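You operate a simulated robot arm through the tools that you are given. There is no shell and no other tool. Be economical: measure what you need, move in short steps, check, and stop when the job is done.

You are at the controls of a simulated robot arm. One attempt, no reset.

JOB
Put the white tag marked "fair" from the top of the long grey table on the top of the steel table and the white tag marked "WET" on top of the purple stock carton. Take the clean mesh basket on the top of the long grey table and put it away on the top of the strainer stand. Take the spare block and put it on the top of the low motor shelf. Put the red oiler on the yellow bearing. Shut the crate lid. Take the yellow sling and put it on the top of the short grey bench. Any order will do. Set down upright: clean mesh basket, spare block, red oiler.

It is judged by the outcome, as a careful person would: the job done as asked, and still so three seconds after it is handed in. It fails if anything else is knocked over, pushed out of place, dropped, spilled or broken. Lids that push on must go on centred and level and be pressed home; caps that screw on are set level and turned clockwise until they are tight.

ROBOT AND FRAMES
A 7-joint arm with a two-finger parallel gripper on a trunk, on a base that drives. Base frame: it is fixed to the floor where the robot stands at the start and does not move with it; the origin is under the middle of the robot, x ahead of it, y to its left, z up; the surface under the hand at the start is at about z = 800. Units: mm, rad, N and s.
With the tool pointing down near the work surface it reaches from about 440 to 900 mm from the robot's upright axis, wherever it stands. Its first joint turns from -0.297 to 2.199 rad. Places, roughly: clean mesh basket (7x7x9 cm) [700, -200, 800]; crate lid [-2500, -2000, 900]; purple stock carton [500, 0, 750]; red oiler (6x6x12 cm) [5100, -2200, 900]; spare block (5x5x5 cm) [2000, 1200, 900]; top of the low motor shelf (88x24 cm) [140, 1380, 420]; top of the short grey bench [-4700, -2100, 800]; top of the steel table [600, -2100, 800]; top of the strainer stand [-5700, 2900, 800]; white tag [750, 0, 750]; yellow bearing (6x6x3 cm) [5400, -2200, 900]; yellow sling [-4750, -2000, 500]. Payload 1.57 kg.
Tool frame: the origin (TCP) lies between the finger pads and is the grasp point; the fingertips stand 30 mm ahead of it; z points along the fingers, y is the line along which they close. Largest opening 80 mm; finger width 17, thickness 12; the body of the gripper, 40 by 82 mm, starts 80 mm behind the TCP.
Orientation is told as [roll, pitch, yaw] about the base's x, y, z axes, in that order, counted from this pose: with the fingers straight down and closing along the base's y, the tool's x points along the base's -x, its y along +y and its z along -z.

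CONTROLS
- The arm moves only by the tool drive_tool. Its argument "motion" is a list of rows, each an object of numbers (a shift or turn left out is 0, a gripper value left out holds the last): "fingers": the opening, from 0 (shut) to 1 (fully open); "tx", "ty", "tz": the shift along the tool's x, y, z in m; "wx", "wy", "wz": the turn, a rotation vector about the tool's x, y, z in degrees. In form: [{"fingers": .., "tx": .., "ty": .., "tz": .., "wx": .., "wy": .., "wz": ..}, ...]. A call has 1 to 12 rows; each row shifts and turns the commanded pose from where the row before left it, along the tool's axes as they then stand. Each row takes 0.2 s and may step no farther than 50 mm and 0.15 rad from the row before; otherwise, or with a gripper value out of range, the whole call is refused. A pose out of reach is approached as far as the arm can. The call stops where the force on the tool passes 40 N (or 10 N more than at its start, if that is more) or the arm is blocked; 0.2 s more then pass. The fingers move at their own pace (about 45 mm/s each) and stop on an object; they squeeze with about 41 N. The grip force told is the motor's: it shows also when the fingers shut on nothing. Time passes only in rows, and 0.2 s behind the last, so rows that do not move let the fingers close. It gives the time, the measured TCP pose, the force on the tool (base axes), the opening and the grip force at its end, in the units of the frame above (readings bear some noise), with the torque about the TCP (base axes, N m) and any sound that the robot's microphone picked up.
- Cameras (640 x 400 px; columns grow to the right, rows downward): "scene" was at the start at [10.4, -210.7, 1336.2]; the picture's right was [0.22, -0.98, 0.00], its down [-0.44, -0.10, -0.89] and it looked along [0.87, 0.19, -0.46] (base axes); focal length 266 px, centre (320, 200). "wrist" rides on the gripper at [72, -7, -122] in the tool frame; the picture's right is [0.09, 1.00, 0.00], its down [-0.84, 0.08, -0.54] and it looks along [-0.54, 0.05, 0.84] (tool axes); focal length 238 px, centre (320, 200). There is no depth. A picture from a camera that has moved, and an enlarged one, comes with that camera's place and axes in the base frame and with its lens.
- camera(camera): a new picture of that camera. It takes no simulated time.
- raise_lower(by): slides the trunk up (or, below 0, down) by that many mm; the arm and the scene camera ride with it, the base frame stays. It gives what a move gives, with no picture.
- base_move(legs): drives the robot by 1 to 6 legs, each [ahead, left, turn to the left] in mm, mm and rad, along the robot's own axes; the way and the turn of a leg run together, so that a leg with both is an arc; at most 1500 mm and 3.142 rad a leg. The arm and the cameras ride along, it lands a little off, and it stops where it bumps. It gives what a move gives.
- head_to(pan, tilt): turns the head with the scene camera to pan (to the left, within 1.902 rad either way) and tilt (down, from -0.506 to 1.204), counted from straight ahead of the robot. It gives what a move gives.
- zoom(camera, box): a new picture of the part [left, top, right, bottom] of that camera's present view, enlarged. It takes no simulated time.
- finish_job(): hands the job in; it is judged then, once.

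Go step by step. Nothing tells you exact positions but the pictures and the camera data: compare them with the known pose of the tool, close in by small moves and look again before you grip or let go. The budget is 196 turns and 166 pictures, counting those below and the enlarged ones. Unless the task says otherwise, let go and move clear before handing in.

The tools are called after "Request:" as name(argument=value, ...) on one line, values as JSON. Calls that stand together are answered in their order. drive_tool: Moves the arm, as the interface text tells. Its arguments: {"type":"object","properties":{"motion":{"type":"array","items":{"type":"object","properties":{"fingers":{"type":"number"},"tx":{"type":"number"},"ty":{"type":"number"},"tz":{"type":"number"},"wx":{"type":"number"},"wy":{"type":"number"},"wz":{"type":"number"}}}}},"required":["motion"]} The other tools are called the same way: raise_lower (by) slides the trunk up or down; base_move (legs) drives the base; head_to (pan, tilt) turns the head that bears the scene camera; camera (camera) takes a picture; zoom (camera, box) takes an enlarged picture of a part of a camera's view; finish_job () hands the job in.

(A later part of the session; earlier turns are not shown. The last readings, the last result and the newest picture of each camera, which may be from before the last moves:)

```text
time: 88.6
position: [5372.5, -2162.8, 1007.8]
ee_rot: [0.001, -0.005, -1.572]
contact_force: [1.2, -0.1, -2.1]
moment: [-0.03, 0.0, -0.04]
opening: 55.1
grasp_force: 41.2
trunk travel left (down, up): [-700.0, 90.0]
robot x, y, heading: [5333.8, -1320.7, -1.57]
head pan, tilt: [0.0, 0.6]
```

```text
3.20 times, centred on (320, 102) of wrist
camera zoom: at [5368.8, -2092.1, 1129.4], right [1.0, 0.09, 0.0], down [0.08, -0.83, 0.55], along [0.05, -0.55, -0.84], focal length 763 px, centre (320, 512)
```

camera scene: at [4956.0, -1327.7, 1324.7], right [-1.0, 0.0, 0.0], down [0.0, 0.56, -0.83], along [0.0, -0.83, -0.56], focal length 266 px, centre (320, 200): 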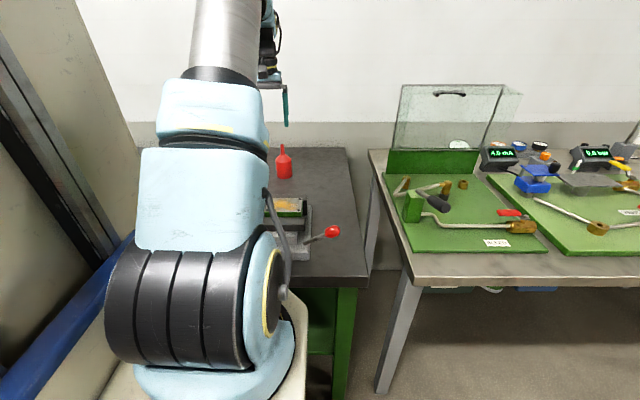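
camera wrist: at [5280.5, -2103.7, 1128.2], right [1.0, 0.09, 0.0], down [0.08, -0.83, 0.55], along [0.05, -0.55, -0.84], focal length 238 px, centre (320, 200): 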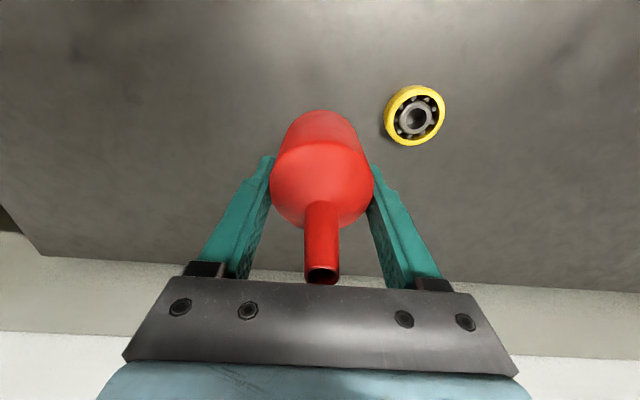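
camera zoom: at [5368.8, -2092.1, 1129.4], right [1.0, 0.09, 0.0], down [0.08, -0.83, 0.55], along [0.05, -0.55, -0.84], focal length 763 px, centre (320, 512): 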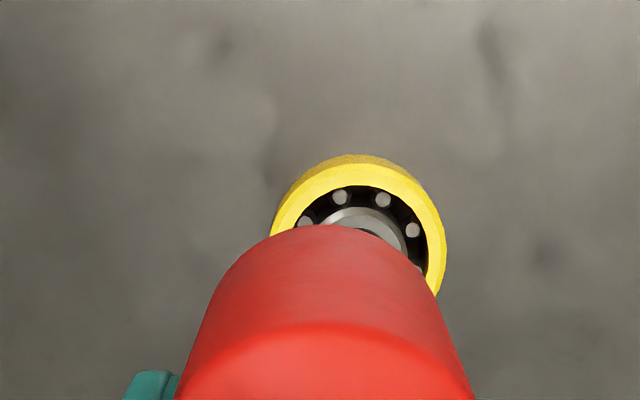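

Bearing centre lies about 11 mm to +x of the oiler's axis. Correcting and lowering partway.

Request:
drive_tool(motion=[{"ty": 0.011, "tx": 0.002}, {"tz": 0.03}, {"tz": 0.03}, {}])

Request:
zoom(camera="wrist", box=[220, 40, 420, 165])

Request:
head_to(pan=0.45, tilt=0.5)

Request:
camera(camera="scene")

```text
time: 89.6
position: [5386.7, -2160.8, 947.9]
ee_rot: [-0.001, -0.008, -1.57]
contact_force: [-0.4, 0.3, -1.5]
moment: [-0.01, -0.04, 0.01]
opening: 54.8
grasp_force: 40.8
trunk travel left (down, up): [-700.0, 90.0]
robot x, y, heading: [5338.7, -1315.8, -1.569]
head pan, tilt: [0.0, 0.6]
```

```text
3.20 times, centred on (320, 102) of wrist
camera zoom: at [5380.3, -2090.3, 1069.0], right [1.0, 0.09, 0.0], down [0.08, -0.83, 0.55], along [0.05, -0.55, -0.84], focal length 763 px, centre (320, 512)
```

zoom: 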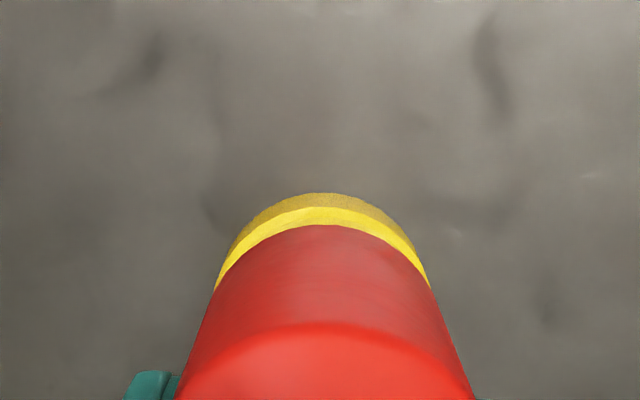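

```text
time: 90.5
position: [5385.6, -2161.2, 948.6]
ee_rot: [0.001, -0.007, -1.571]
contact_force: [0.2, -0.4, -2.0]
moment: [-0.01, 0.01, 0.0]
opening: 54.7
grasp_force: 41.5
trunk travel left (down, up): [-700.0, 90.0]
robot x, y, heading: [5336.2, -1320.3, -1.569]
head pan, tilt: [0.45, 0.499]
```

```text
128 pictures are left
camera scene: at [5147.3, -1321.0, 1333.8], right [-0.9, -0.44, 0.0], down [-0.21, 0.43, -0.88], along [0.38, -0.79, -0.48], focal length 266 px, centre (320, 200)
```

scene: 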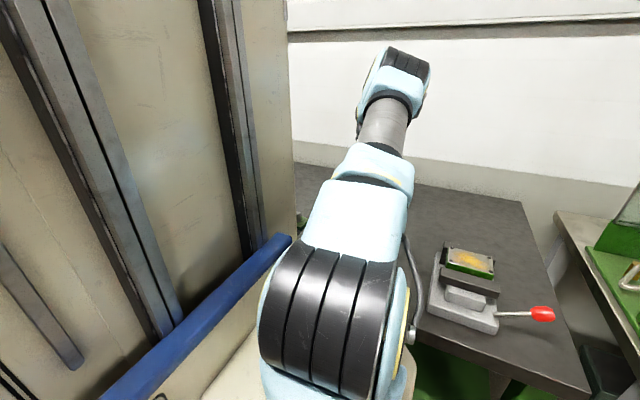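

Aligned within a millimetre or two. Lowering gently.

Request:
drive_tool(motion=[{"tz": 0.01}, {"tz": 0.004}, {}])

```text
time: 91.3
position: [5384.7, -2160.6, 933.7]
ee_rot: [0.0, -0.006, -1.569]
contact_force: [0.1, 0.0, -2.9]
moment: [0.0, -0.02, 0.01]
opening: 54.7
grasp_force: 40.4
trunk travel left (down, up): [-700.0, 90.0]
robot x, y, heading: [5335.5, -1317.9, -1.57]
head pan, tilt: [0.45, 0.499]
```

Request:
drive_tool(motion=[{"tz": 0.002}, {}])

Request:
zoom(camera="wrist", box=[220, 40, 420, 165])

```text
time: 91.9
position: [5384.9, -2161.3, 932.0]
ee_rot: [-0.001, -0.008, -1.571]
contact_force: [-0.6, 0.3, -1.8]
moment: [-0.04, 0.04, 0.02]
opening: 54.6
grasp_force: 40.9
trunk travel left (down, up): [-700.0, 90.0]
robot x, y, heading: [5337.8, -1316.4, -1.573]
head pan, tilt: [0.45, 0.499]
```

```text
3.20 times, centred on (320, 102) of wrist
camera zoom: at [5379.9, -2090.8, 1053.1], right [1.0, 0.09, 0.0], down [0.08, -0.83, 0.55], along [0.05, -0.55, -0.84], focal length 763 px, centre (320, 512)
```

zoom: 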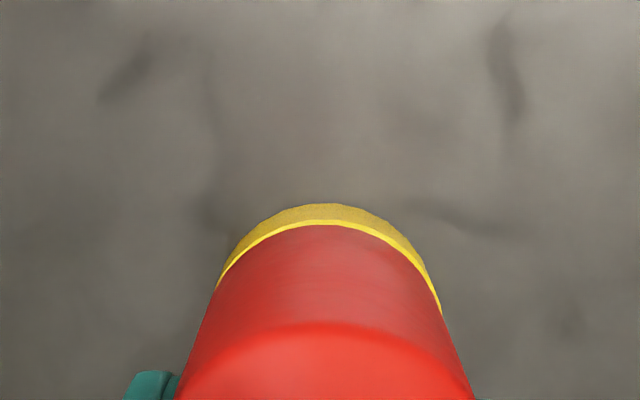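

Request:
drive_tool(motion=[{"tz": 0.002}, {"tz": 0.002}, {}])

```text
time: 92.7
position: [5385.5, -2162.2, 926.9]
ee_rot: [-0.001, -0.008, -1.569]
contact_force: [0.8, 0.0, -1.1]
moment: [-0.03, 0.0, -0.02]
opening: 54.3
grasp_force: 40.9
trunk travel left (down, up): [-700.0, 90.0]
robot x, y, heading: [5335.2, -1318.8, -1.57]
head pan, tilt: [0.45, 0.499]
```

Request:
drive_tool(motion=[{"tz": 0.001}, {"tz": 0.001}, {}])

Request:
zoom(camera="wrist", box=[220, 40, 420, 165])

```text
time: 93.5
position: [5385.4, -2161.6, 926.3]
ee_rot: [0.0, -0.006, -1.571]
contact_force: [0.3, -0.3, -1.2]
moment: [0.0, -0.01, 0.01]
opening: 54.8
grasp_force: 41.8
trunk travel left (down, up): [-700.0, 90.0]
robot x, y, heading: [5339.1, -1315.5, -1.567]
head pan, tilt: [0.45, 0.499]
```

```text
3.20 times, centred on (320, 102) of wrist
camera zoom: at [5379.8, -2090.6, 1047.5], right [1.0, 0.09, 0.0], down [0.08, -0.83, 0.55], along [0.05, -0.55, -0.84], focal length 763 px, centre (320, 512)
```

zoom: 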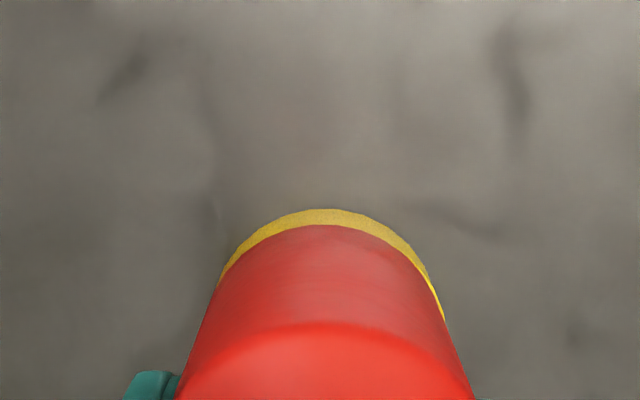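

Request:
drive_tool(motion=[{"tx": -0.002, "ty": 0.001}, {"tz": 0.001}, {"tz": 0.001}, {"tz": 0.001}, {}])

Request:
zoom(camera="wrist", box=[220, 40, 420, 165])

```text
time: 94.7
position: [5386.4, -2162.2, 923.8]
ee_rot: [0.0, -0.009, -1.573]
contact_force: [0.6, 0.9, 1.9]
moment: [0.08, 0.01, 0.01]
opening: 54.7
grasp_force: 40.9
trunk travel left (down, up): [-700.0, 90.0]
robot x, y, heading: [5338.7, -1319.2, -1.575]
head pan, tilt: [0.45, 0.499]
```

```text
3.20 times, centred on (320, 102) of wrist
camera zoom: at [5380.9, -2092.3, 1044.8], right [1.0, 0.09, 0.0], down [0.08, -0.83, 0.55], along [0.05, -0.55, -0.84], focal length 763 px, centre (320, 512)
```

zoom: 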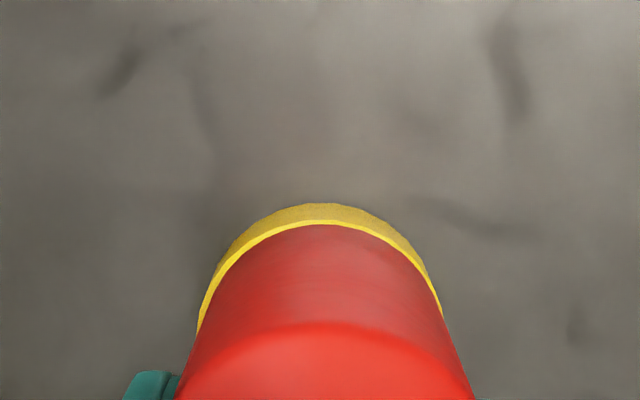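

Contact begins and it is centred. Settling one more millimetre, then opening slowly and rising.

Request:
drive_tool(motion=[{"tz": 0.001}, {}, {"fingers": 0.78}, {"fingers": 0.85}, {"fingers": 1.0}, {}, {"tz": -0.04}, {"tz": -0.045}, {"tz": -0.045}, {"tz": -0.03}, {}])

Request:
camera(camera="wrist")

```text
time: 97.1
position: [5388.3, -2162.2, 1083.7]
ee_rot: [0.002, -0.007, -1.569]
contact_force: [0.4, 0.4, 0.4]
moment: [-0.02, 0.01, 0.0]
opening: 80.2
grasp_force: 0.0
trunk travel left (down, up): [-700.0, 90.0]
robot x, y, heading: [5335.0, -1321.2, -1.567]
head pan, tilt: [0.45, 0.499]
```

```text
124 pictures are left
camera wrist: at [5381.9, -2091.1, 1204.2], right [1.0, 0.09, 0.0], down [0.08, -0.83, 0.55], along [0.05, -0.55, -0.84], focal length 238 px, centre (320, 200)
```

wrist: 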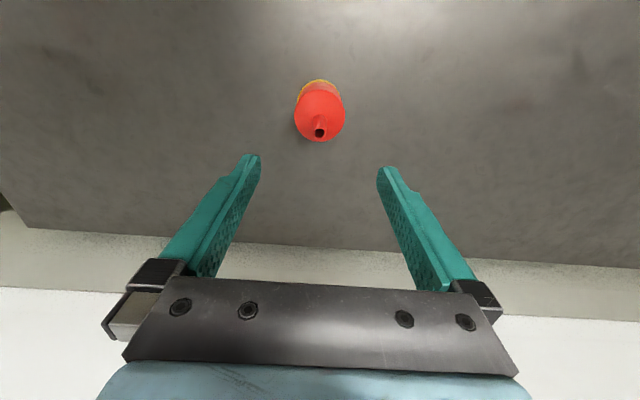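

The oiler stands on the bearing. Retracting, backing off and turning to face -x to look for the spare block near [2000, 1200].

Request:
drive_tool(motion=[{"tx": 0.045}, {"tx": 0.045}, {"tx": 0.045}, {"tx": 0.045}, {"tx": 0.045}, {"tx": 0.045}, {"tx": 0.03}])

Request:
base_move(legs=[[-300, 0, 0], [0, 0, -1.575], [1500, 0, 0]])

Request:
head_to(pan=-0.6, tilt=0.3)

Request:
camera(camera="scene")

```text
time: 98.7
position: [5385.4, -1861.6, 1080.1]
ee_rot: [0.0, -0.006, -1.571]
contact_force: [-0.1, 0.8, -0.6]
moment: [0.04, -0.01, -0.03]
opening: 80.1
grasp_force: 0.0
trunk travel left (down, up): [-700.0, 90.0]
robot x, y, heading: [5335.1, -1318.5, -1.572]
head pan, tilt: [0.45, 0.499]
```

```text
time: 111.7
position: [3276.9, -1061.5, 1078.7]
ee_rot: [0.0, -0.007, 3.139]
contact_force: [0.1, 0.8, -0.5]
moment: [0.04, 0.01, -0.05]
opening: 79.9
grasp_force: 0.2
trunk travel left (down, up): [-700.0, 90.0]
robot x, y, heading: [3820.0, -1014.9, 3.141]
head pan, tilt: [0.45, 0.499]
```

```text
time: 113.0
position: [3278.6, -1061.0, 1079.8]
ee_rot: [-0.001, -0.006, 3.137]
contact_force: [0.1, 0.1, 0.3]
moment: [0.01, 0.02, 0.02]
opening: 80.2
grasp_force: 0.0
trunk travel left (down, up): [-700.0, 90.0]
robot x, y, heading: [3818.6, -1011.7, 3.14]
head pan, tilt: [-0.6, 0.3]
```

```text
123 pictures are left
camera scene: at [3826.7, -733.4, 1352.2], right [0.57, 0.82, 0.0], down [0.24, -0.17, -0.96], along [-0.79, 0.54, -0.3], focal length 266 px, centre (320, 200)
```

scene: 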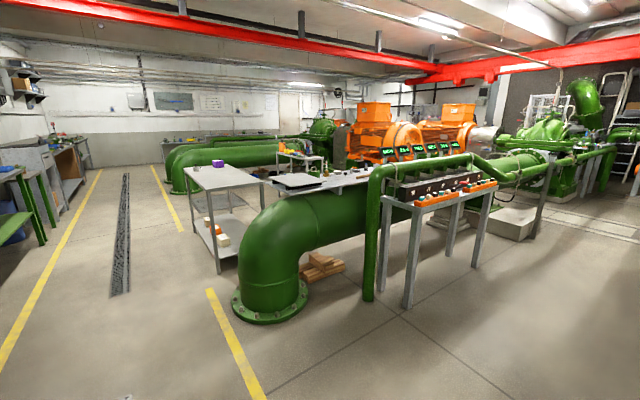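

Request:
zoom(camera="scene", box=[180, 90, 500, 290])

```text
2.00 times, centred on (340, 190) of scene
camera zoom: at [3826.7, -733.4, 1352.2], right [0.57, 0.82, 0.0], down [0.24, -0.17, -0.96], along [-0.79, 0.54, -0.3], focal length 531 px, centre (280, 220)
```

zoom: 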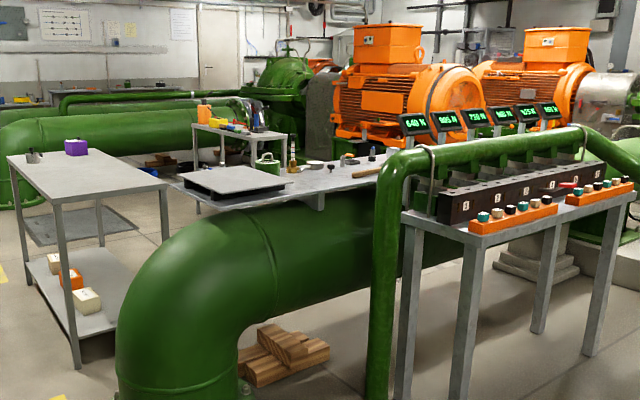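

I see a plate with small things over the green pipe near x 2000–2300 where the block should be. Driving nearer to look.

Request:
base_move(legs=[[1300, 0, 0]])

Request:
head_to(pan=-1.3, tilt=0.3)

Request:
camera(camera="scene")

Request:
zoom(camera="scene", box=[160, 100, 480, 300])

```text
time: 119.5
position: [1984.3, -1074.2, 1079.9]
ee_rot: [0.0, -0.008, -3.135]
contact_force: [0.5, -0.1, -0.3]
moment: [0.02, 0.0, -0.01]
opening: 79.8
grasp_force: 0.0
trunk travel left (down, up): [-700.0, 90.0]
robot x, y, heading: [2528.8, -1020.5, -3.132]
head pan, tilt: [-0.6, 0.3]
```

```text
time: 120.5
position: [1984.2, -1073.6, 1080.2]
ee_rot: [-0.001, -0.006, -3.133]
contact_force: [-0.4, 1.0, -0.1]
moment: [0.01, 0.0, 0.01]
opening: 79.8
grasp_force: 0.0
trunk travel left (down, up): [-700.0, 90.0]
robot x, y, heading: [2528.1, -1022.6, -3.131]
head pan, tilt: [-1.3, 0.3]
```

```text
121 pictures are left
camera scene: at [2580.5, -700.8, 1352.2], right [0.96, 0.28, 0.0], down [0.08, -0.28, -0.96], along [-0.27, 0.92, -0.3], focal length 266 px, centre (320, 200)
```

scene: 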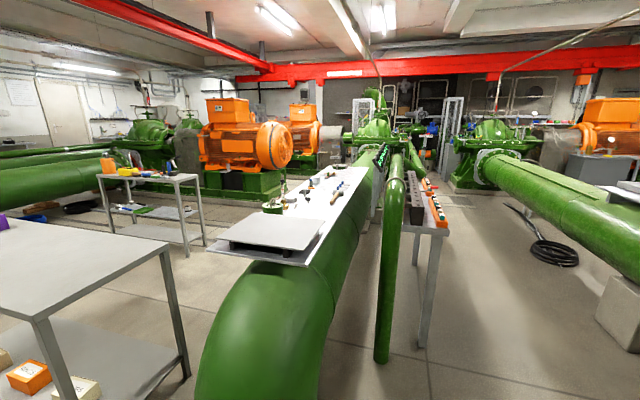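

```text
2.00 times, centred on (320, 200) of scene
camera zoom: at [2580.5, -700.8, 1352.2], right [0.96, 0.28, 0.0], down [0.08, -0.28, -0.96], along [-0.27, 0.92, -0.3], focal length 531 px, centre (320, 200)
```

zoom: 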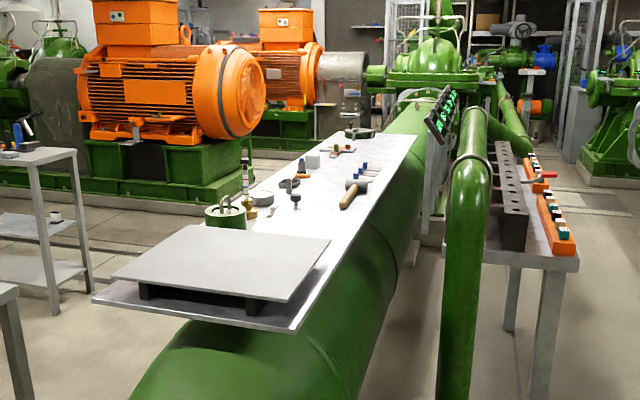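

The spare block seems to be on the plate over the pipe near [1972, 1280]; access is from its west side. I'll drive around the west end of the grey table.

Request:
base_move(legs=[[1500, 0, 0], [1150, 0, 0], [0, 0, -1.58]])

Request:
head_to(pan=-0.3, tilt=0.4)

Request:
camera(camera="scene")

```text
time: 137.3
position: [-151.5, -516.3, 1080.5]
ee_rot: [0.0, -0.007, 1.552]
contact_force: [0.1, 0.7, 0.1]
moment: [0.02, 0.01, -0.01]
opening: 79.9
grasp_force: 0.0
trunk travel left (down, up): [-700.0, 90.0]
robot x, y, heading: [-114.0, -1062.6, 1.557]
head pan, tilt: [-1.3, 0.3]
```

```text
time: 138.6
position: [-149.9, -517.8, 1079.2]
ee_rot: [0.0, -0.008, 1.553]
contact_force: [0.2, 0.7, 0.2]
moment: [0.02, -0.03, -0.05]
opening: 79.9
grasp_force: 0.2
trunk travel left (down, up): [-700.0, 90.0]
robot x, y, heading: [-110.4, -1062.4, 1.558]
head pan, tilt: [-0.3, 0.4]
```

```text
119 pictures are left
camera scene: at [146.2, -1057.7, 1343.0], right [0.95, -0.31, 0.0], down [-0.12, -0.37, -0.92], along [0.29, 0.88, -0.39], focal length 266 px, centre (320, 200)
```

scene: 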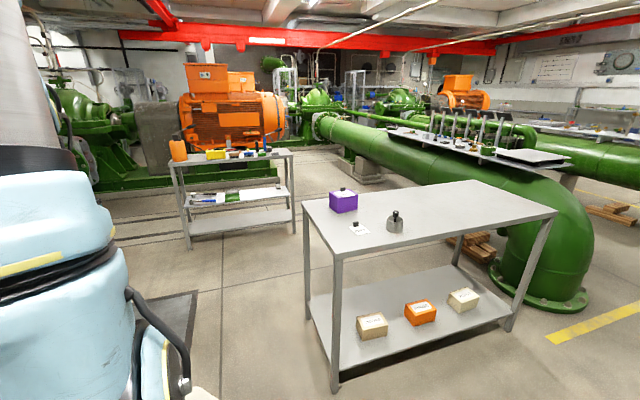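

The basket, carton and WET tag stand as left. The rack behind, at about [160, 1380], has a middle shelf near z 420: the low motor shelf. Zooming in on it.

Request:
zoom(camera="scene", box=[150, 120, 330, 260])

Request:
zoom(camera="scene", box=[380, 100, 600, 220])

```text
2.86 times, centred on (240, 190) of scene
camera zoom: at [146.2, -1057.7, 1343.0], right [0.95, -0.31, 0.0], down [-0.12, -0.37, -0.92], along [0.29, 0.88, -0.39], focal length 759 px, centre (549, 229)
```

zoom: 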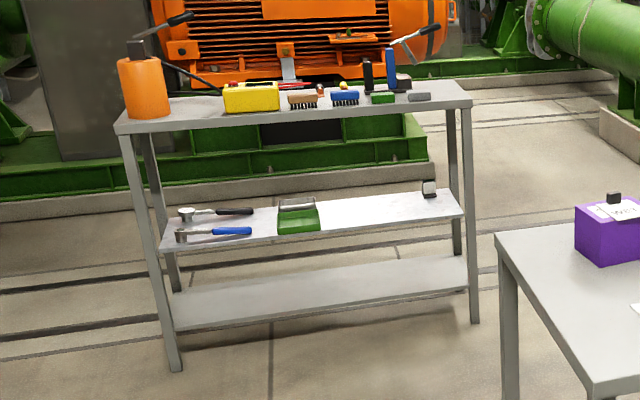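

```text
2.91 times, centred on (490, 160) of scene
camera zoom: at [146.2, -1057.7, 1343.0], right [0.95, -0.31, 0.0], down [-0.12, -0.37, -0.92], along [0.29, 0.88, -0.39], focal length 773 px, centre (-174, 316)
```

zoom: 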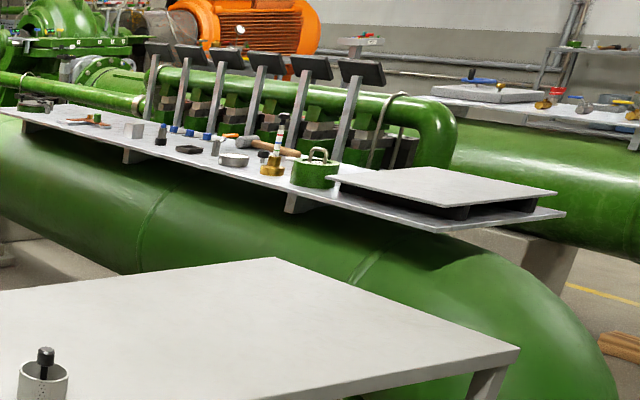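

Target spot on the shelf is about [330, 1310, 420]. First fetching the block: driving north then east between grey table and rack.

Request:
base_move(legs=[[1500, 0, 0], [220, 0, 0], [0, 0, -1.557], [800, 0, 0]])

Request:
head_to(pan=0.1, tilt=0.5)

Request:
camera(camera="scene")

```text
time: 154.9
position: [1254.4, 682.2, 1079.6]
ee_rot: [0.001, -0.007, -0.003]
contact_force: [-0.5, 0.2, 0.0]
moment: [0.02, -0.02, 0.01]
opening: 80.1
grasp_force: 0.0
trunk travel left (down, up): [-700.0, 90.0]
robot x, y, heading: [704.3, 633.7, -0.003]
head pan, tilt: [-0.3, 0.4]
```

```text
time: 155.7
position: [1252.7, 682.5, 1079.6]
ee_rot: [0.001, -0.007, 0.0]
contact_force: [-0.3, -1.3, -0.5]
moment: [0.0, 0.02, 0.01]
opening: 80.1
grasp_force: 0.0
trunk travel left (down, up): [-700.0, 90.0]
robot x, y, heading: [711.2, 634.0, -0.001]
head pan, tilt: [0.099, 0.499]
```

```text
116 pictures are left
camera scene: at [721.2, 413.6, 1333.8], right [0.1, -1.0, 0.0], down [-0.48, -0.05, -0.88], along [0.87, 0.09, -0.48], focal length 266 px, centre (320, 200)
```

scene: 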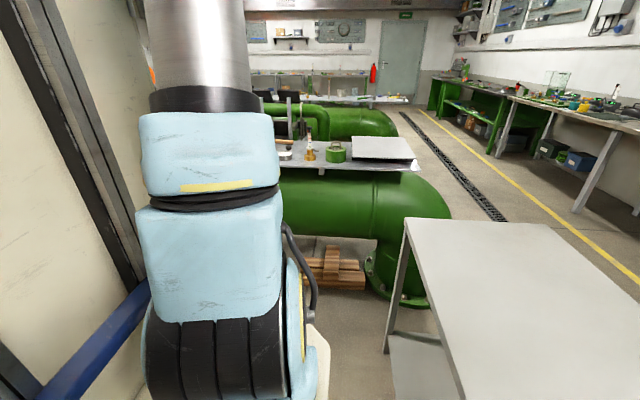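

Request:
base_move(legs=[[300, 0, 0], [0, 460, 0], [200, 0, 0]])

Request:
camera(camera="wrist")

Request:
head_to(pan=0.0, tilt=0.7)

Request:
camera(camera="scene")

```text
time: 159.4
position: [1559.4, 990.2, 1080.2]
ee_rot: [0.003, -0.008, 0.018]
contact_force: [-0.6, -0.3, 0.6]
moment: [0.03, -0.05, 0.02]
opening: 79.8
grasp_force: 0.1
trunk travel left (down, up): [-700.0, 90.0]
robot x, y, heading: [1021.3, 930.6, 0.02]
head pan, tilt: [0.099, 0.499]
stopped in leg 2: the robot was blocked; the commanded pose is now the measured one
```

```text
115 pictures are left
camera wrist: at [1489.2, 979.8, 1201.3], right [-0.11, 0.99, 0.0], down [0.83, 0.09, 0.55], along [0.55, 0.06, -0.84], focal length 238 px, centre (320, 200)
```

wrist: 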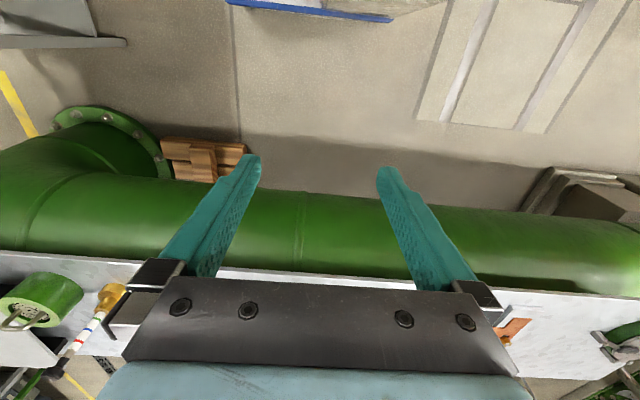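

```text
time: 160.2
position: [1560.2, 990.9, 1079.9]
ee_rot: [0.003, -0.007, 0.021]
contact_force: [-0.4, -0.5, -0.2]
moment: [0.04, 0.02, -0.01]
opening: 79.8
grasp_force: 0.1
trunk travel left (down, up): [-700.0, 90.0]
robot x, y, heading: [1017.6, 932.3, 0.014]
head pan, tilt: [0.0, 0.7]
```

```text
114 pictures are left
camera scene: at [1027.6, 701.3, 1316.1], right [0.02, -1.0, 0.0], down [-0.64, -0.01, -0.77], along [0.77, 0.01, -0.64], focal length 266 px, centre (320, 200)
```

scene: 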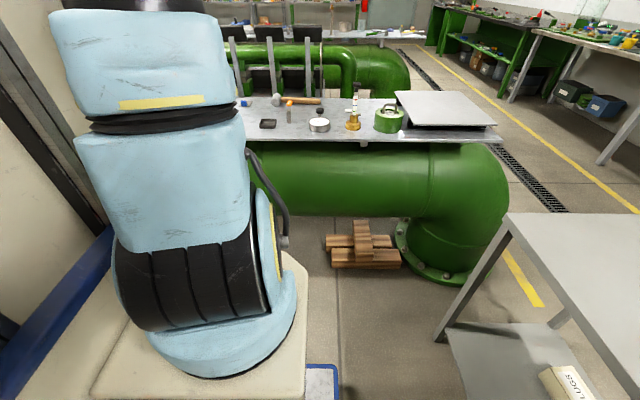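

Something blocked the base on its left. Looking there.

Request:
head_to(pan=1.6, tilt=0.7)

Request:
camera(camera="scene")

```text
time: 161.8
position: [1560.4, 990.4, 1080.1]
ee_rot: [0.002, -0.009, 0.019]
contact_force: [-0.1, 0.1, 0.1]
moment: [0.01, 0.01, 0.01]
opening: 80.1
grasp_force: 0.1
trunk travel left (down, up): [-700.0, 90.0]
robot x, y, heading: [1015.1, 931.4, 0.017]
head pan, tilt: [1.6, 0.7]
```

```text
113 pictures are left
camera scene: at [938.8, 784.6, 1316.1], right [1.0, 0.05, 0.0], down [0.03, -0.64, -0.76], along [-0.04, 0.76, -0.64], focal length 266 px, centre (320, 200)
```

scene: 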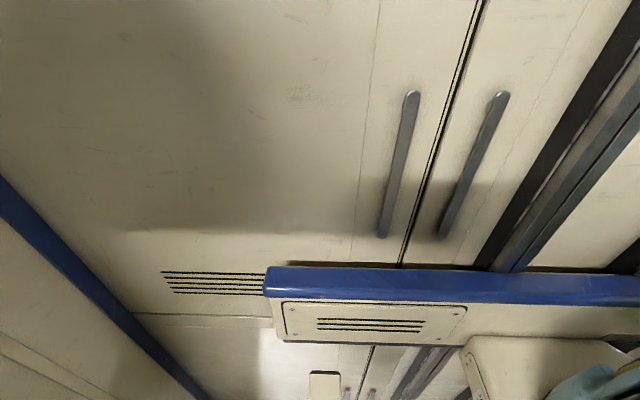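

Most likely the base's rear corner met the rack's leg. Moving back right, then further ahead before going left.

Request:
base_move(legs=[[0, -40, 0], [230, 0, -0.017], [0, 280, 0]])

Request:
camera(camera="wrist")

Request:
head_to(pan=0.3, tilt=0.5)

Request:
camera(camera="scene")

```text
time: 165.6
position: [1793.3, 1224.9, 1079.9]
ee_rot: [0.001, -0.008, 0.003]
contact_force: [0.5, 0.4, 0.8]
moment: [0.0, -0.03, 0.01]
opening: 80.1
grasp_force: 0.1
trunk travel left (down, up): [-700.0, 90.0]
robot x, y, heading: [1245.1, 1176.9, -0.001]
head pan, tilt: [1.6, 0.7]
```

```text
112 pictures are left
camera wrist: at [1722.6, 1216.2, 1201.3], right [-0.09, 1.0, 0.0], down [0.83, 0.08, 0.55], along [0.55, 0.05, -0.84], focal length 238 px, centre (320, 200)
```

wrist: 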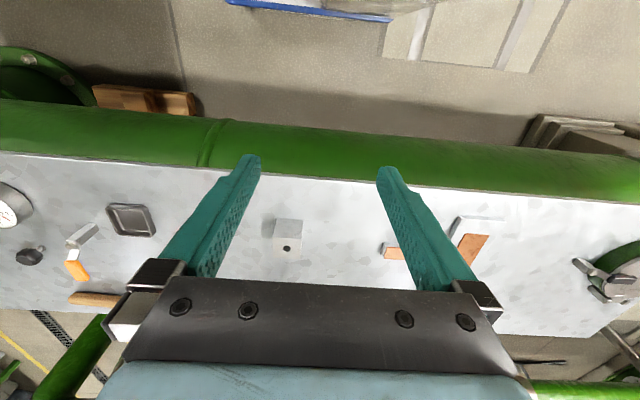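

```text
time: 167.1
position: [1794.0, 1224.9, 1080.9]
ee_rot: [0.001, -0.01, 0.002]
contact_force: [-0.2, 0.0, -0.1]
moment: [-0.02, 0.04, 0.0]
opening: 80.0
grasp_force: 0.2
trunk travel left (down, up): [-700.0, 90.0]
robot x, y, heading: [1248.4, 1173.6, -0.003]
head pan, tilt: [0.3, 0.499]
```

```text
111 pictures are left
camera scene: at [1257.8, 973.0, 1333.8], right [0.3, -0.96, 0.0], down [-0.46, -0.14, -0.88], along [0.84, 0.26, -0.48], focal length 266 px, centre (320, 200)
```

scene: 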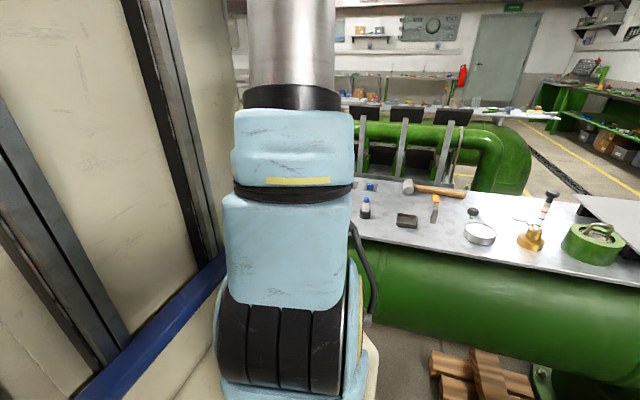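

The spare block is at about [2026, 1188] on the plate (top z ≈ 848). The shelf has a top board above it, so I'll grip the block with the tool tilted 45°.

Request:
drive_tool(motion=[{"wy": -8}, {"wy": -8}, {"wy": -8}, {"wy": -8}, {"wy": -8}, {"wy": -5, "ty": -0.037}, {}])

Request:
camera(camera="wrist")

```text
time: 168.7
position: [1816.9, 1178.1, 1083.4]
ee_rot: [0.018, -0.795, -0.046]
contact_force: [0.1, 0.0, -0.5]
moment: [0.03, 0.01, 0.01]
opening: 80.1
grasp_force: 0.1
out of reach, approached as far as the arm can: row 6
trunk travel left (down, up): [-700.0, 90.0]
robot x, y, heading: [1252.9, 1174.8, -0.001]
head pan, tilt: [0.3, 0.499]
```

```text
110 pictures are left
camera wrist: at [1680.4, 1174.2, 1117.3], right [-0.03, 1.0, -0.05], down [0.2, 0.06, 0.98], along [0.98, 0.02, -0.2], focal length 238 px, centre (320, 200)
```

wrist: 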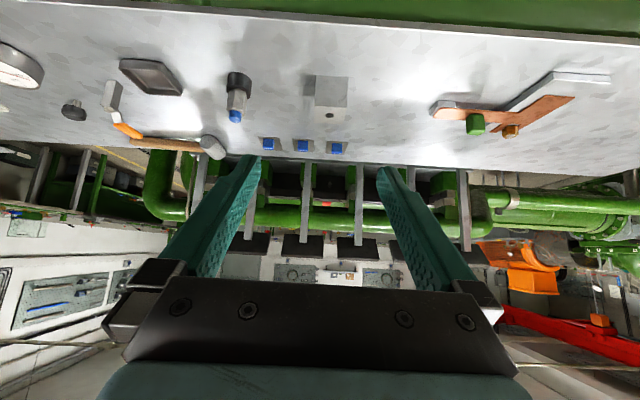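

Request:
drive_tool(motion=[{"tz": 0.04}, {"tz": 0.04}, {"tz": 0.04}, {"tz": 0.04}, {"tz": 0.02}, {}])

Request:
camera(camera="wrist")

```text
time: 170.1
position: [1928.6, 1194.1, 957.4]
ee_rot: [0.002, -0.794, -0.001]
contact_force: [0.3, -0.1, 0.3]
moment: [0.02, -0.02, 0.01]
opening: 79.9
grasp_force: 0.1
trunk travel left (down, up): [-700.0, 90.0]
robot x, y, heading: [1250.2, 1175.2, -0.001]
head pan, tilt: [0.3, 0.499]
```

```text
109 pictures are left
camera wrist: at [1792.6, 1184.3, 990.8], right [-0.07, 1.0, -0.06], down [0.2, 0.08, 0.98], along [0.98, 0.05, -0.2], focal length 238 px, centre (320, 200)
```

wrist: 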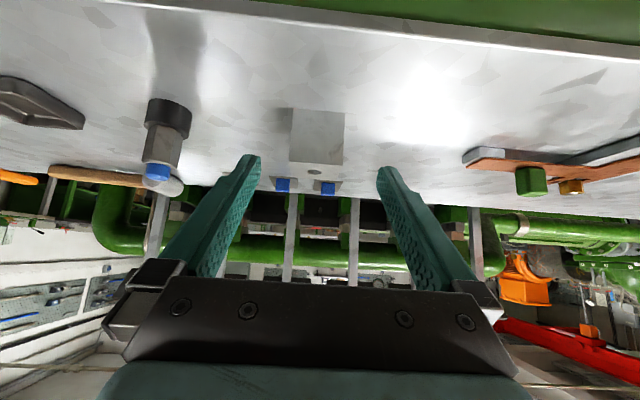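

Request:
drive_tool(motion=[{"tx": -0.021, "ty": -0.007}, {"tz": 0.035}, {"tz": 0.03}, {}])

Request:
camera(camera="wrist")

```text
time: 171.1
position: [1989.7, 1186.1, 926.6]
ee_rot: [0.002, -0.794, 0.001]
contact_force: [0.0, -0.9, -0.6]
moment: [0.03, -0.02, -0.01]
opening: 80.0
grasp_force: 0.0
trunk travel left (down, up): [-700.0, 90.0]
robot x, y, heading: [1247.8, 1177.8, -0.001]
head pan, tilt: [0.3, 0.499]
```

```text
108 pictures are left
camera wrist: at [1853.8, 1177.3, 960.4], right [-0.07, 1.0, -0.06], down [0.2, 0.08, 0.98], along [0.98, 0.05, -0.2], focal length 238 px, centre (320, 200)
```

wrist: 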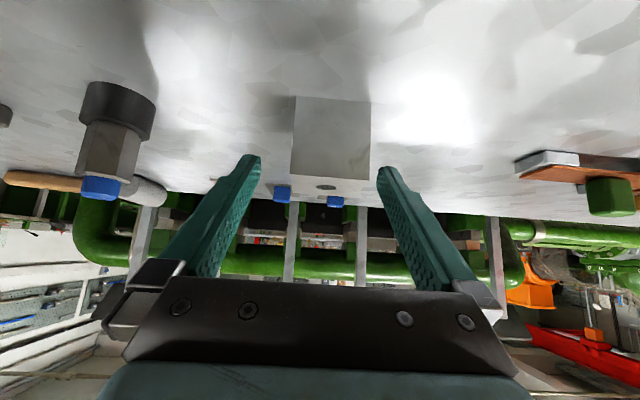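

Request:
drive_tool(motion=[{"tx": -0.002, "ty": 0.003, "tz": 0.02}, {"tz": 0.02}, {"tz": 0.012}, {}])

Request:
camera(camera="wrist")

```text
time: 171.9
position: [2025.7, 1191.3, 896.4]
ee_rot: [0.0, -0.801, 0.005]
contact_force: [-18.2, -2.3, 23.0]
moment: [-0.71, 0.12, -0.62]
opening: 80.2
grasp_force: 0.1
trunk travel left (down, up): [-700.0, 90.0]
robot x, y, heading: [1249.8, 1173.4, -0.002]
head pan, tilt: [0.3, 0.499]
stopped in row 4: the force on the tool passed its limit at 104 N (the readings are from after the stop); the commanded pose is now the measured one
```

```text
107 pictures are left
camera wrist: at [1889.1, 1181.9, 930.1], right [-0.07, 1.0, -0.07], down [0.19, 0.08, 0.98], along [0.98, 0.05, -0.2], focal length 238 px, centre (320, 200)
```

wrist: 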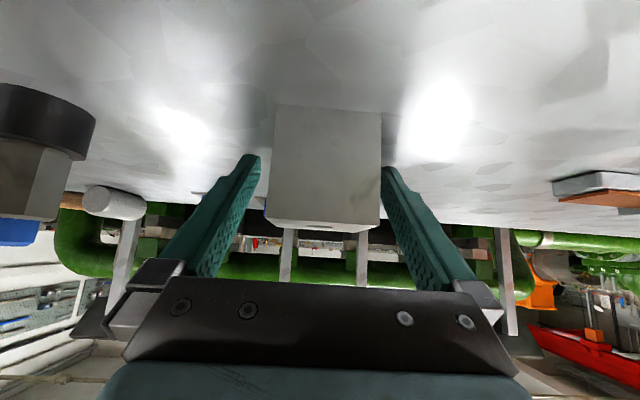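

The fingertips met the plate (so its top is ~868). Backing off 3 mm and closing on the block.

Request:
drive_tool(motion=[{"tz": -0.001, "tx": -0.003}, {"fingers": 0.0}, {}, {}, {}, {}])

Request:
camera(camera="wrist")

```text
time: 173.3
position: [2027.5, 1190.1, 896.8]
ee_rot: [0.0, -0.798, 0.003]
contact_force: [1.4, -4.0, 7.5]
moment: [-0.3, -0.21, -0.03]
opening: 45.7
grasp_force: 40.4
trunk travel left (down, up): [-700.0, 90.0]
robot x, y, heading: [1250.4, 1178.3, -0.004]
head pan, tilt: [0.3, 0.499]
```

```text
106 pictures are left
camera wrist: at [1891.8, 1181.1, 930.6], right [-0.07, 1.0, -0.07], down [0.2, 0.08, 0.98], along [0.98, 0.05, -0.2], focal length 238 px, centre (320, 200)
```

wrist: 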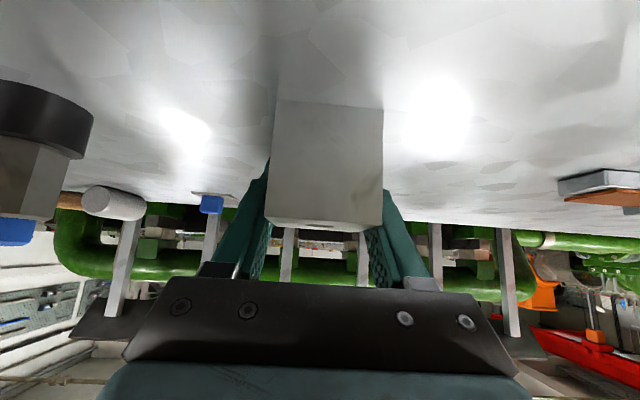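

Gripped (46 mm). Lifting straight up and pulling back.

Request:
drive_tool(motion=[{"tx": -0.021, "tz": -0.021}, {"tx": -0.028, "tz": -0.028}, {"tx": -0.028, "tz": -0.028}, {"tx": -0.028, "tz": -0.028}, {"tx": 0.028, "tz": -0.028}, {"tx": 0.028, "tz": -0.028}, {"tx": 0.028, "tz": -0.028}, {}])

Request:
camera(camera="wrist")

```text
time: 175.2
position: [1907.2, 1191.3, 1043.9]
ee_rot: [0.001, -0.795, 0.001]
contact_force: [0.2, -0.5, -2.5]
moment: [0.03, -0.05, 0.01]
opening: 45.6
grasp_force: 40.6
trunk travel left (down, up): [-700.0, 90.0]
robot x, y, heading: [1248.5, 1175.0, 0.001]
head pan, tilt: [0.3, 0.499]
```

```text
105 pictures are left
camera wrist: at [1771.6, 1182.1, 1077.4], right [-0.07, 1.0, -0.07], down [0.2, 0.08, 0.98], along [0.98, 0.05, -0.2], focal length 238 px, centre (320, 200)
```

wrist: 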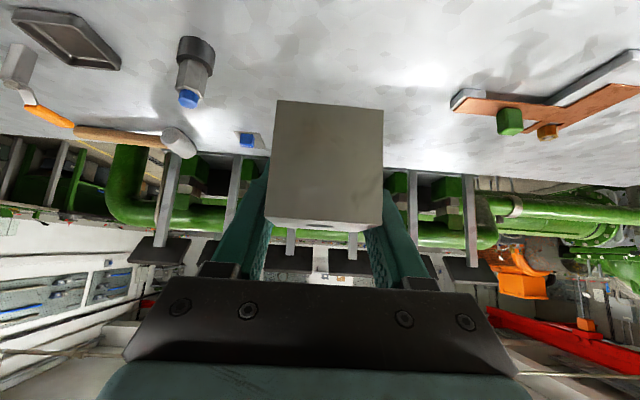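

Now driving around to the rack front: back a little, right, back west, then turn to face +y.

Request:
base_move(legs=[[-90, 0, 0], [0, -610, 0], [-1160, 0, 0]])

```text
time: 184.8
position: [655.6, 583.7, 1043.3]
ee_rot: [0.002, -0.794, -0.004]
contact_force: [0.6, -0.6, -1.0]
moment: [-0.01, -0.05, 0.01]
opening: 45.9
grasp_force: 40.8
trunk travel left (down, up): [-700.0, 90.0]
robot x, y, heading: [0.6, 575.8, -0.011]
head pan, tilt: [0.3, 0.499]
```

Request:
base_move(legs=[[0, 0, 1.58]])

Request:
head_to(pan=-0.1, tilt=0.7)

Request:
camera(camera="scene")

```text
time: 189.0
position: [-8.6, 1231.8, 1043.1]
ee_rot: [0.003, -0.795, 1.563]
contact_force: [-0.8, 0.5, -2.1]
moment: [0.02, 0.0, -0.05]
opening: 45.7
grasp_force: 41.0
trunk travel left (down, up): [-700.0, 90.0]
robot x, y, heading: [-2.7, 573.1, 1.56]
head pan, tilt: [0.3, 0.499]
```

```text
time: 189.9
position: [-9.8, 1231.8, 1042.8]
ee_rot: [0.002, -0.795, 1.562]
contact_force: [-1.0, 0.7, -1.5]
moment: [0.02, 0.01, -0.02]
opening: 45.4
grasp_force: 41.1
trunk travel left (down, up): [-700.0, 90.0]
robot x, y, heading: [-3.5, 575.7, 1.561]
head pan, tilt: [-0.099, 0.7]
```

```text
104 pictures are left
camera scene: at [237.6, 575.2, 1316.1], right [0.99, -0.11, 0.0], down [-0.07, -0.64, -0.77], along [0.09, 0.76, -0.64], focal length 266 px, centre (320, 200)
```

scene: 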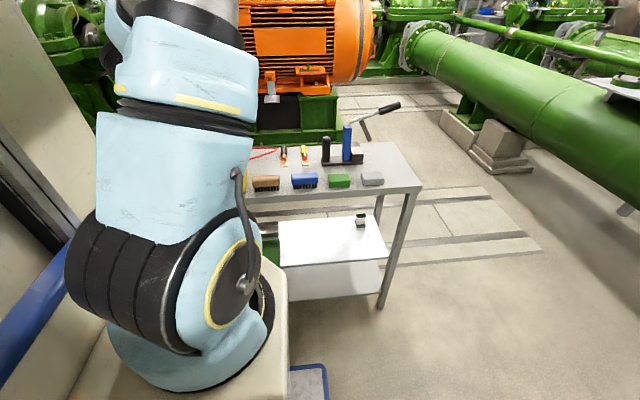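

Shelf front edge is about y = 1240; I'll set the block at about [330, 1295]. Retracting, shifting the base right, then lowering the trunk.

Request:
drive_tool(motion=[{"tx": 0.028, "tz": -0.028}, {"tx": 0.028, "tz": -0.028}, {"tx": 0.028, "tz": -0.028}, {"tx": 0.014, "tz": -0.014}, {}])

Request:
base_move(legs=[[0, -330, 0]])

Request:
head_to(pan=0.15, tilt=0.75)

Request:
camera(camera="scene")

Request:
camera(camera="wrist")

```text
time: 191.3
position: [9.2, 1140.4, 1041.7]
ee_rot: [-0.019, -0.772, 1.491]
contact_force: [0.1, -0.2, -1.8]
moment: [0.01, 0.01, 0.05]
opening: 46.1
grasp_force: 40.7
out of reach, approached as far as the arm can: row 3, 4
trunk travel left (down, up): [-700.0, 90.0]
robot x, y, heading: [-3.1, 575.8, 1.558]
head pan, tilt: [-0.099, 0.7]
stopped in row 5: the arm was blocked; the commanded pose is now the measured one
```

```text
time: 193.4
position: [337.7, 1138.5, 1043.8]
ee_rot: [-0.02, -0.779, 1.492]
contact_force: [0.3, -0.4, -2.2]
moment: [0.03, 0.02, -0.02]
opening: 45.9
grasp_force: 40.8
trunk travel left (down, up): [-700.0, 90.0]
robot x, y, heading: [330.2, 571.0, 1.562]
head pan, tilt: [-0.099, 0.7]
```

```text
time: 194.2
position: [341.9, 1138.6, 1044.2]
ee_rot: [-0.023, -0.78, 1.481]
contact_force: [-0.6, 0.8, -2.5]
moment: [0.01, -0.01, 0.0]
opening: 45.8
grasp_force: 41.0
trunk travel left (down, up): [-700.0, 90.0]
robot x, y, heading: [333.5, 570.6, 1.559]
head pan, tilt: [0.15, 0.75]
```

```text
103 pictures are left
camera scene: at [550.7, 573.1, 1311.2], right [0.99, 0.14, 0.0], down [0.09, -0.68, -0.73], along [-0.1, 0.72, -0.68], focal length 266 px, centre (320, 200)
```

scene: 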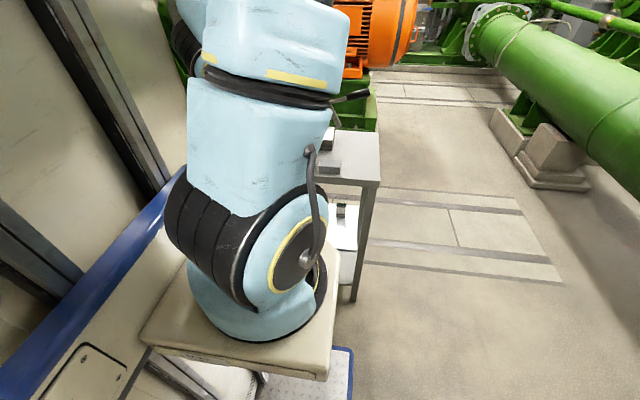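

```text
102 pictures are left
camera wrist: at [334.0, 999.0, 1080.2], right [-1.0, 0.04, -0.08], down [-0.07, 0.22, 0.97], along [0.06, 0.97, -0.22], focal length 238 px, centre (320, 200)
```

wrist: 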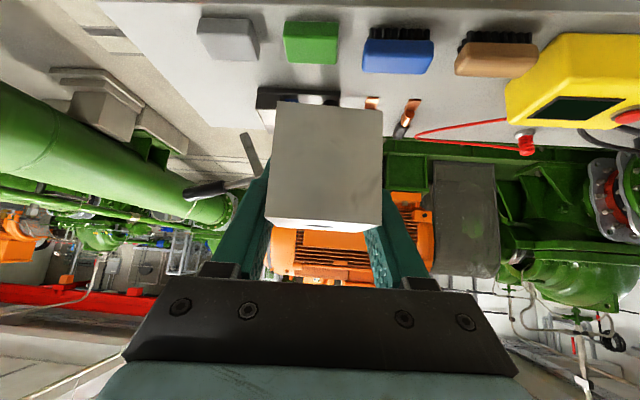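

The arm is as far back as it goes in this tilt; it is ~55 mm clear of the rack's top edge. Lowering the trunk 540 mm.

Request:
raise_lower(by=-300)

Request:
camera(camera="wrist")

```text
time: 197.2
position: [338.8, 1140.8, 747.6]
ee_rot: [-0.017, -0.788, 1.472]
contact_force: [0.3, 0.5, -1.7]
moment: [0.02, -0.03, -0.02]
opening: 45.8
grasp_force: 41.6
trunk travel left (down, up): [-400.0, 390.0]
robot x, y, heading: [327.7, 572.6, 1.56]
head pan, tilt: [0.15, 0.75]
```

```text
101 pictures are left
camera wrist: at [331.7, 1001.3, 782.0], right [-1.0, 0.04, -0.08], down [-0.06, 0.21, 0.97], along [0.06, 0.98, -0.21], focal length 238 px, centre (320, 200)
```

wrist: 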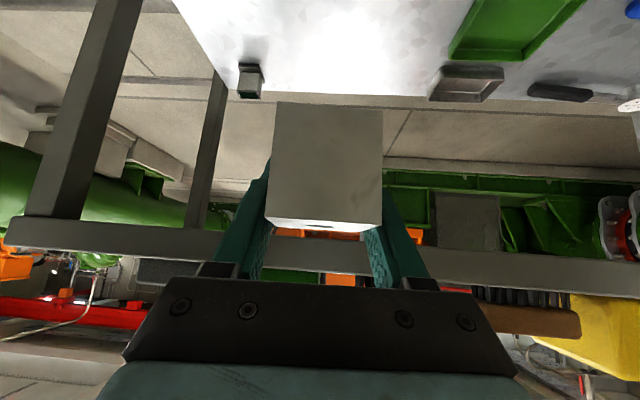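

Request:
raise_lower(by=-245)

Request:
camera(camera="wrist")

```text
time: 199.8
position: [338.8, 1140.6, 502.5]
ee_rot: [-0.014, -0.792, 1.469]
contact_force: [-0.1, 0.4, -2.1]
moment: [0.02, 0.02, -0.01]
opening: 45.7
grasp_force: 41.3
trunk travel left (down, up): [-155.0, 635.0]
robot x, y, heading: [324.3, 567.1, 1.561]
head pan, tilt: [0.15, 0.75]
```

```text
100 pictures are left
camera wrist: at [331.2, 1001.9, 537.7], right [-1.0, 0.05, -0.08], down [-0.06, 0.21, 0.98], along [0.06, 0.98, -0.21], focal length 238 px, centre (320, 200)
```

wrist: 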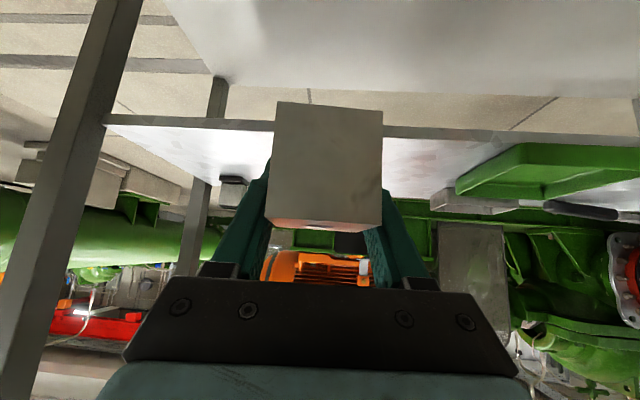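

Shelf top is at about z 409 and block bottom ~28 below the TCP. Moving in over the shelf.

Request:
drive_tool(motion=[{"tx": -0.03, "tz": 0.031, "ty": 0.006}, {"tx": -0.03, "tz": 0.031, "ty": 0.006}, {"wx": -3.7, "wz": -3.7, "tx": -0.02, "tz": 0.02}, {"tx": -0.02, "tz": 0.02}, {"tx": -0.02, "tz": 0.021}, {}])

Request:
camera(camera="wrist")

```text
time: 201.2
position: [331.1, 1306.0, 497.6]
ee_rot: [-0.024, -0.782, 1.587]
contact_force: [-0.1, 0.3, -2.1]
moment: [0.03, 0.0, 0.0]
opening: 45.7
grasp_force: 41.4
trunk travel left (down, up): [-155.0, 635.0]
robot x, y, heading: [326.9, 569.2, 1.559]
head pan, tilt: [0.15, 0.75]
```

```text
99 pictures are left
camera wrist: at [339.4, 1167.0, 534.1], right [-0.99, -0.06, -0.08], down [-0.09, 0.21, 0.97], along [-0.04, 0.98, -0.22], focal length 238 px, centre (320, 200)
```

wrist: 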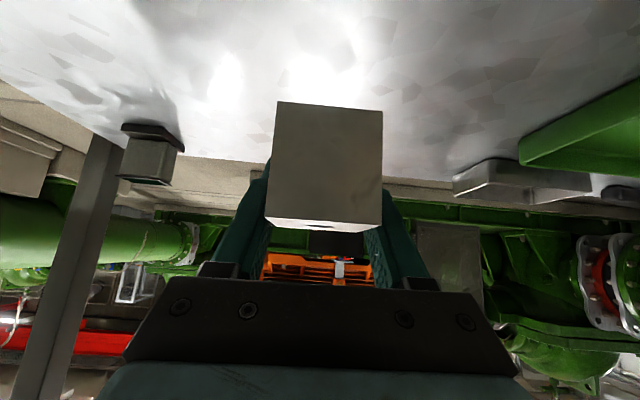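

Over the free spot. Levelling slightly and lowering.

Request:
drive_tool(motion=[{"wx": -1.4, "wy": -0.9}, {"tx": 0.018, "tz": 0.0175}, {"tx": 0.018, "tz": 0.0175}, {}])

Request:
camera(camera="wrist")

```text
time: 202.2
position: [331.6, 1305.3, 448.8]
ee_rot: [0.0, -0.799, 1.585]
contact_force: [0.1, 0.0, -1.8]
moment: [0.05, 0.02, 0.04]
opening: 45.6
grasp_force: 41.0
trunk travel left (down, up): [-155.0, 635.0]
robot x, y, heading: [329.4, 569.0, 1.556]
head pan, tilt: [0.15, 0.75]
```

```text
98 pictures are left
camera wrist: at [342.6, 1165.7, 481.9], right [-0.99, -0.08, -0.07], down [-0.08, 0.2, 0.98], along [-0.06, 0.98, -0.2], focal length 238 px, centre (320, 200)
```

wrist: 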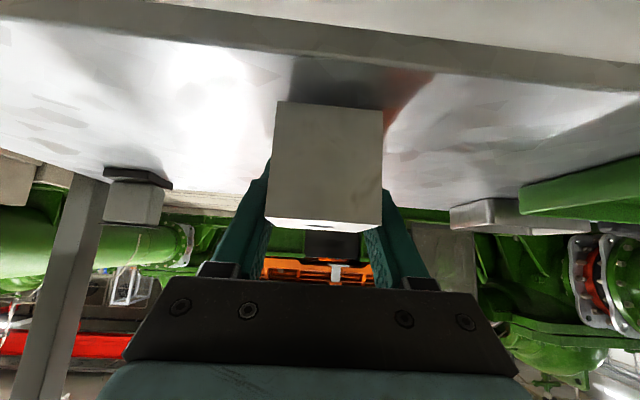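

Request:
drive_tool(motion=[{"tx": 0.0043, "tz": 0.0042}, {"tx": 0.0014, "tz": 0.0014}, {}])

```text
time: 202.9
position: [331.9, 1305.0, 443.3]
ee_rot: [0.0, -0.799, 1.586]
contact_force: [0.4, -3.4, 13.3]
moment: [-0.47, -0.18, -0.05]
opening: 45.8
grasp_force: 41.1
trunk travel left (down, up): [-155.0, 635.0]
robot x, y, heading: [324.1, 567.5, 1.559]
head pan, tilt: [0.15, 0.75]
```

Contact; the block sits on the shelf. Opening and withdrawing along the tool axis.

Request:
drive_tool(motion=[{"fingers": 0.65}, {"fingers": 0.75}, {"fingers": 1.0}, {}, {"tz": -0.03}, {"tz": -0.035}, {"tz": -0.035}, {}])

Request:
camera(camera="wrist")

```text
time: 204.8
position: [334.1, 1233.6, 509.7]
ee_rot: [-0.001, -0.797, 1.584]
contact_force: [0.0, 0.4, -0.4]
moment: [0.0, -0.02, 0.01]
opening: 80.1
grasp_force: 0.0
trunk travel left (down, up): [-155.0, 635.0]
robot x, y, heading: [331.8, 570.3, 1.556]
head pan, tilt: [0.15, 0.75]
```

```text
97 pictures are left
camera wrist: at [344.6, 1093.6, 543.3], right [-0.99, -0.08, -0.07], down [-0.08, 0.2, 0.98], along [-0.06, 0.98, -0.2], focal length 238 px, centre (320, 200)
```

wrist: 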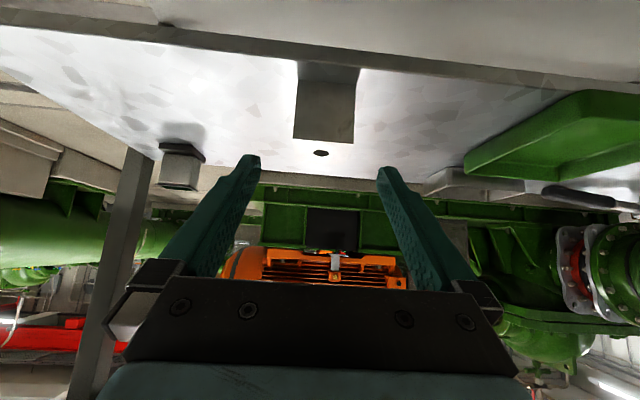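

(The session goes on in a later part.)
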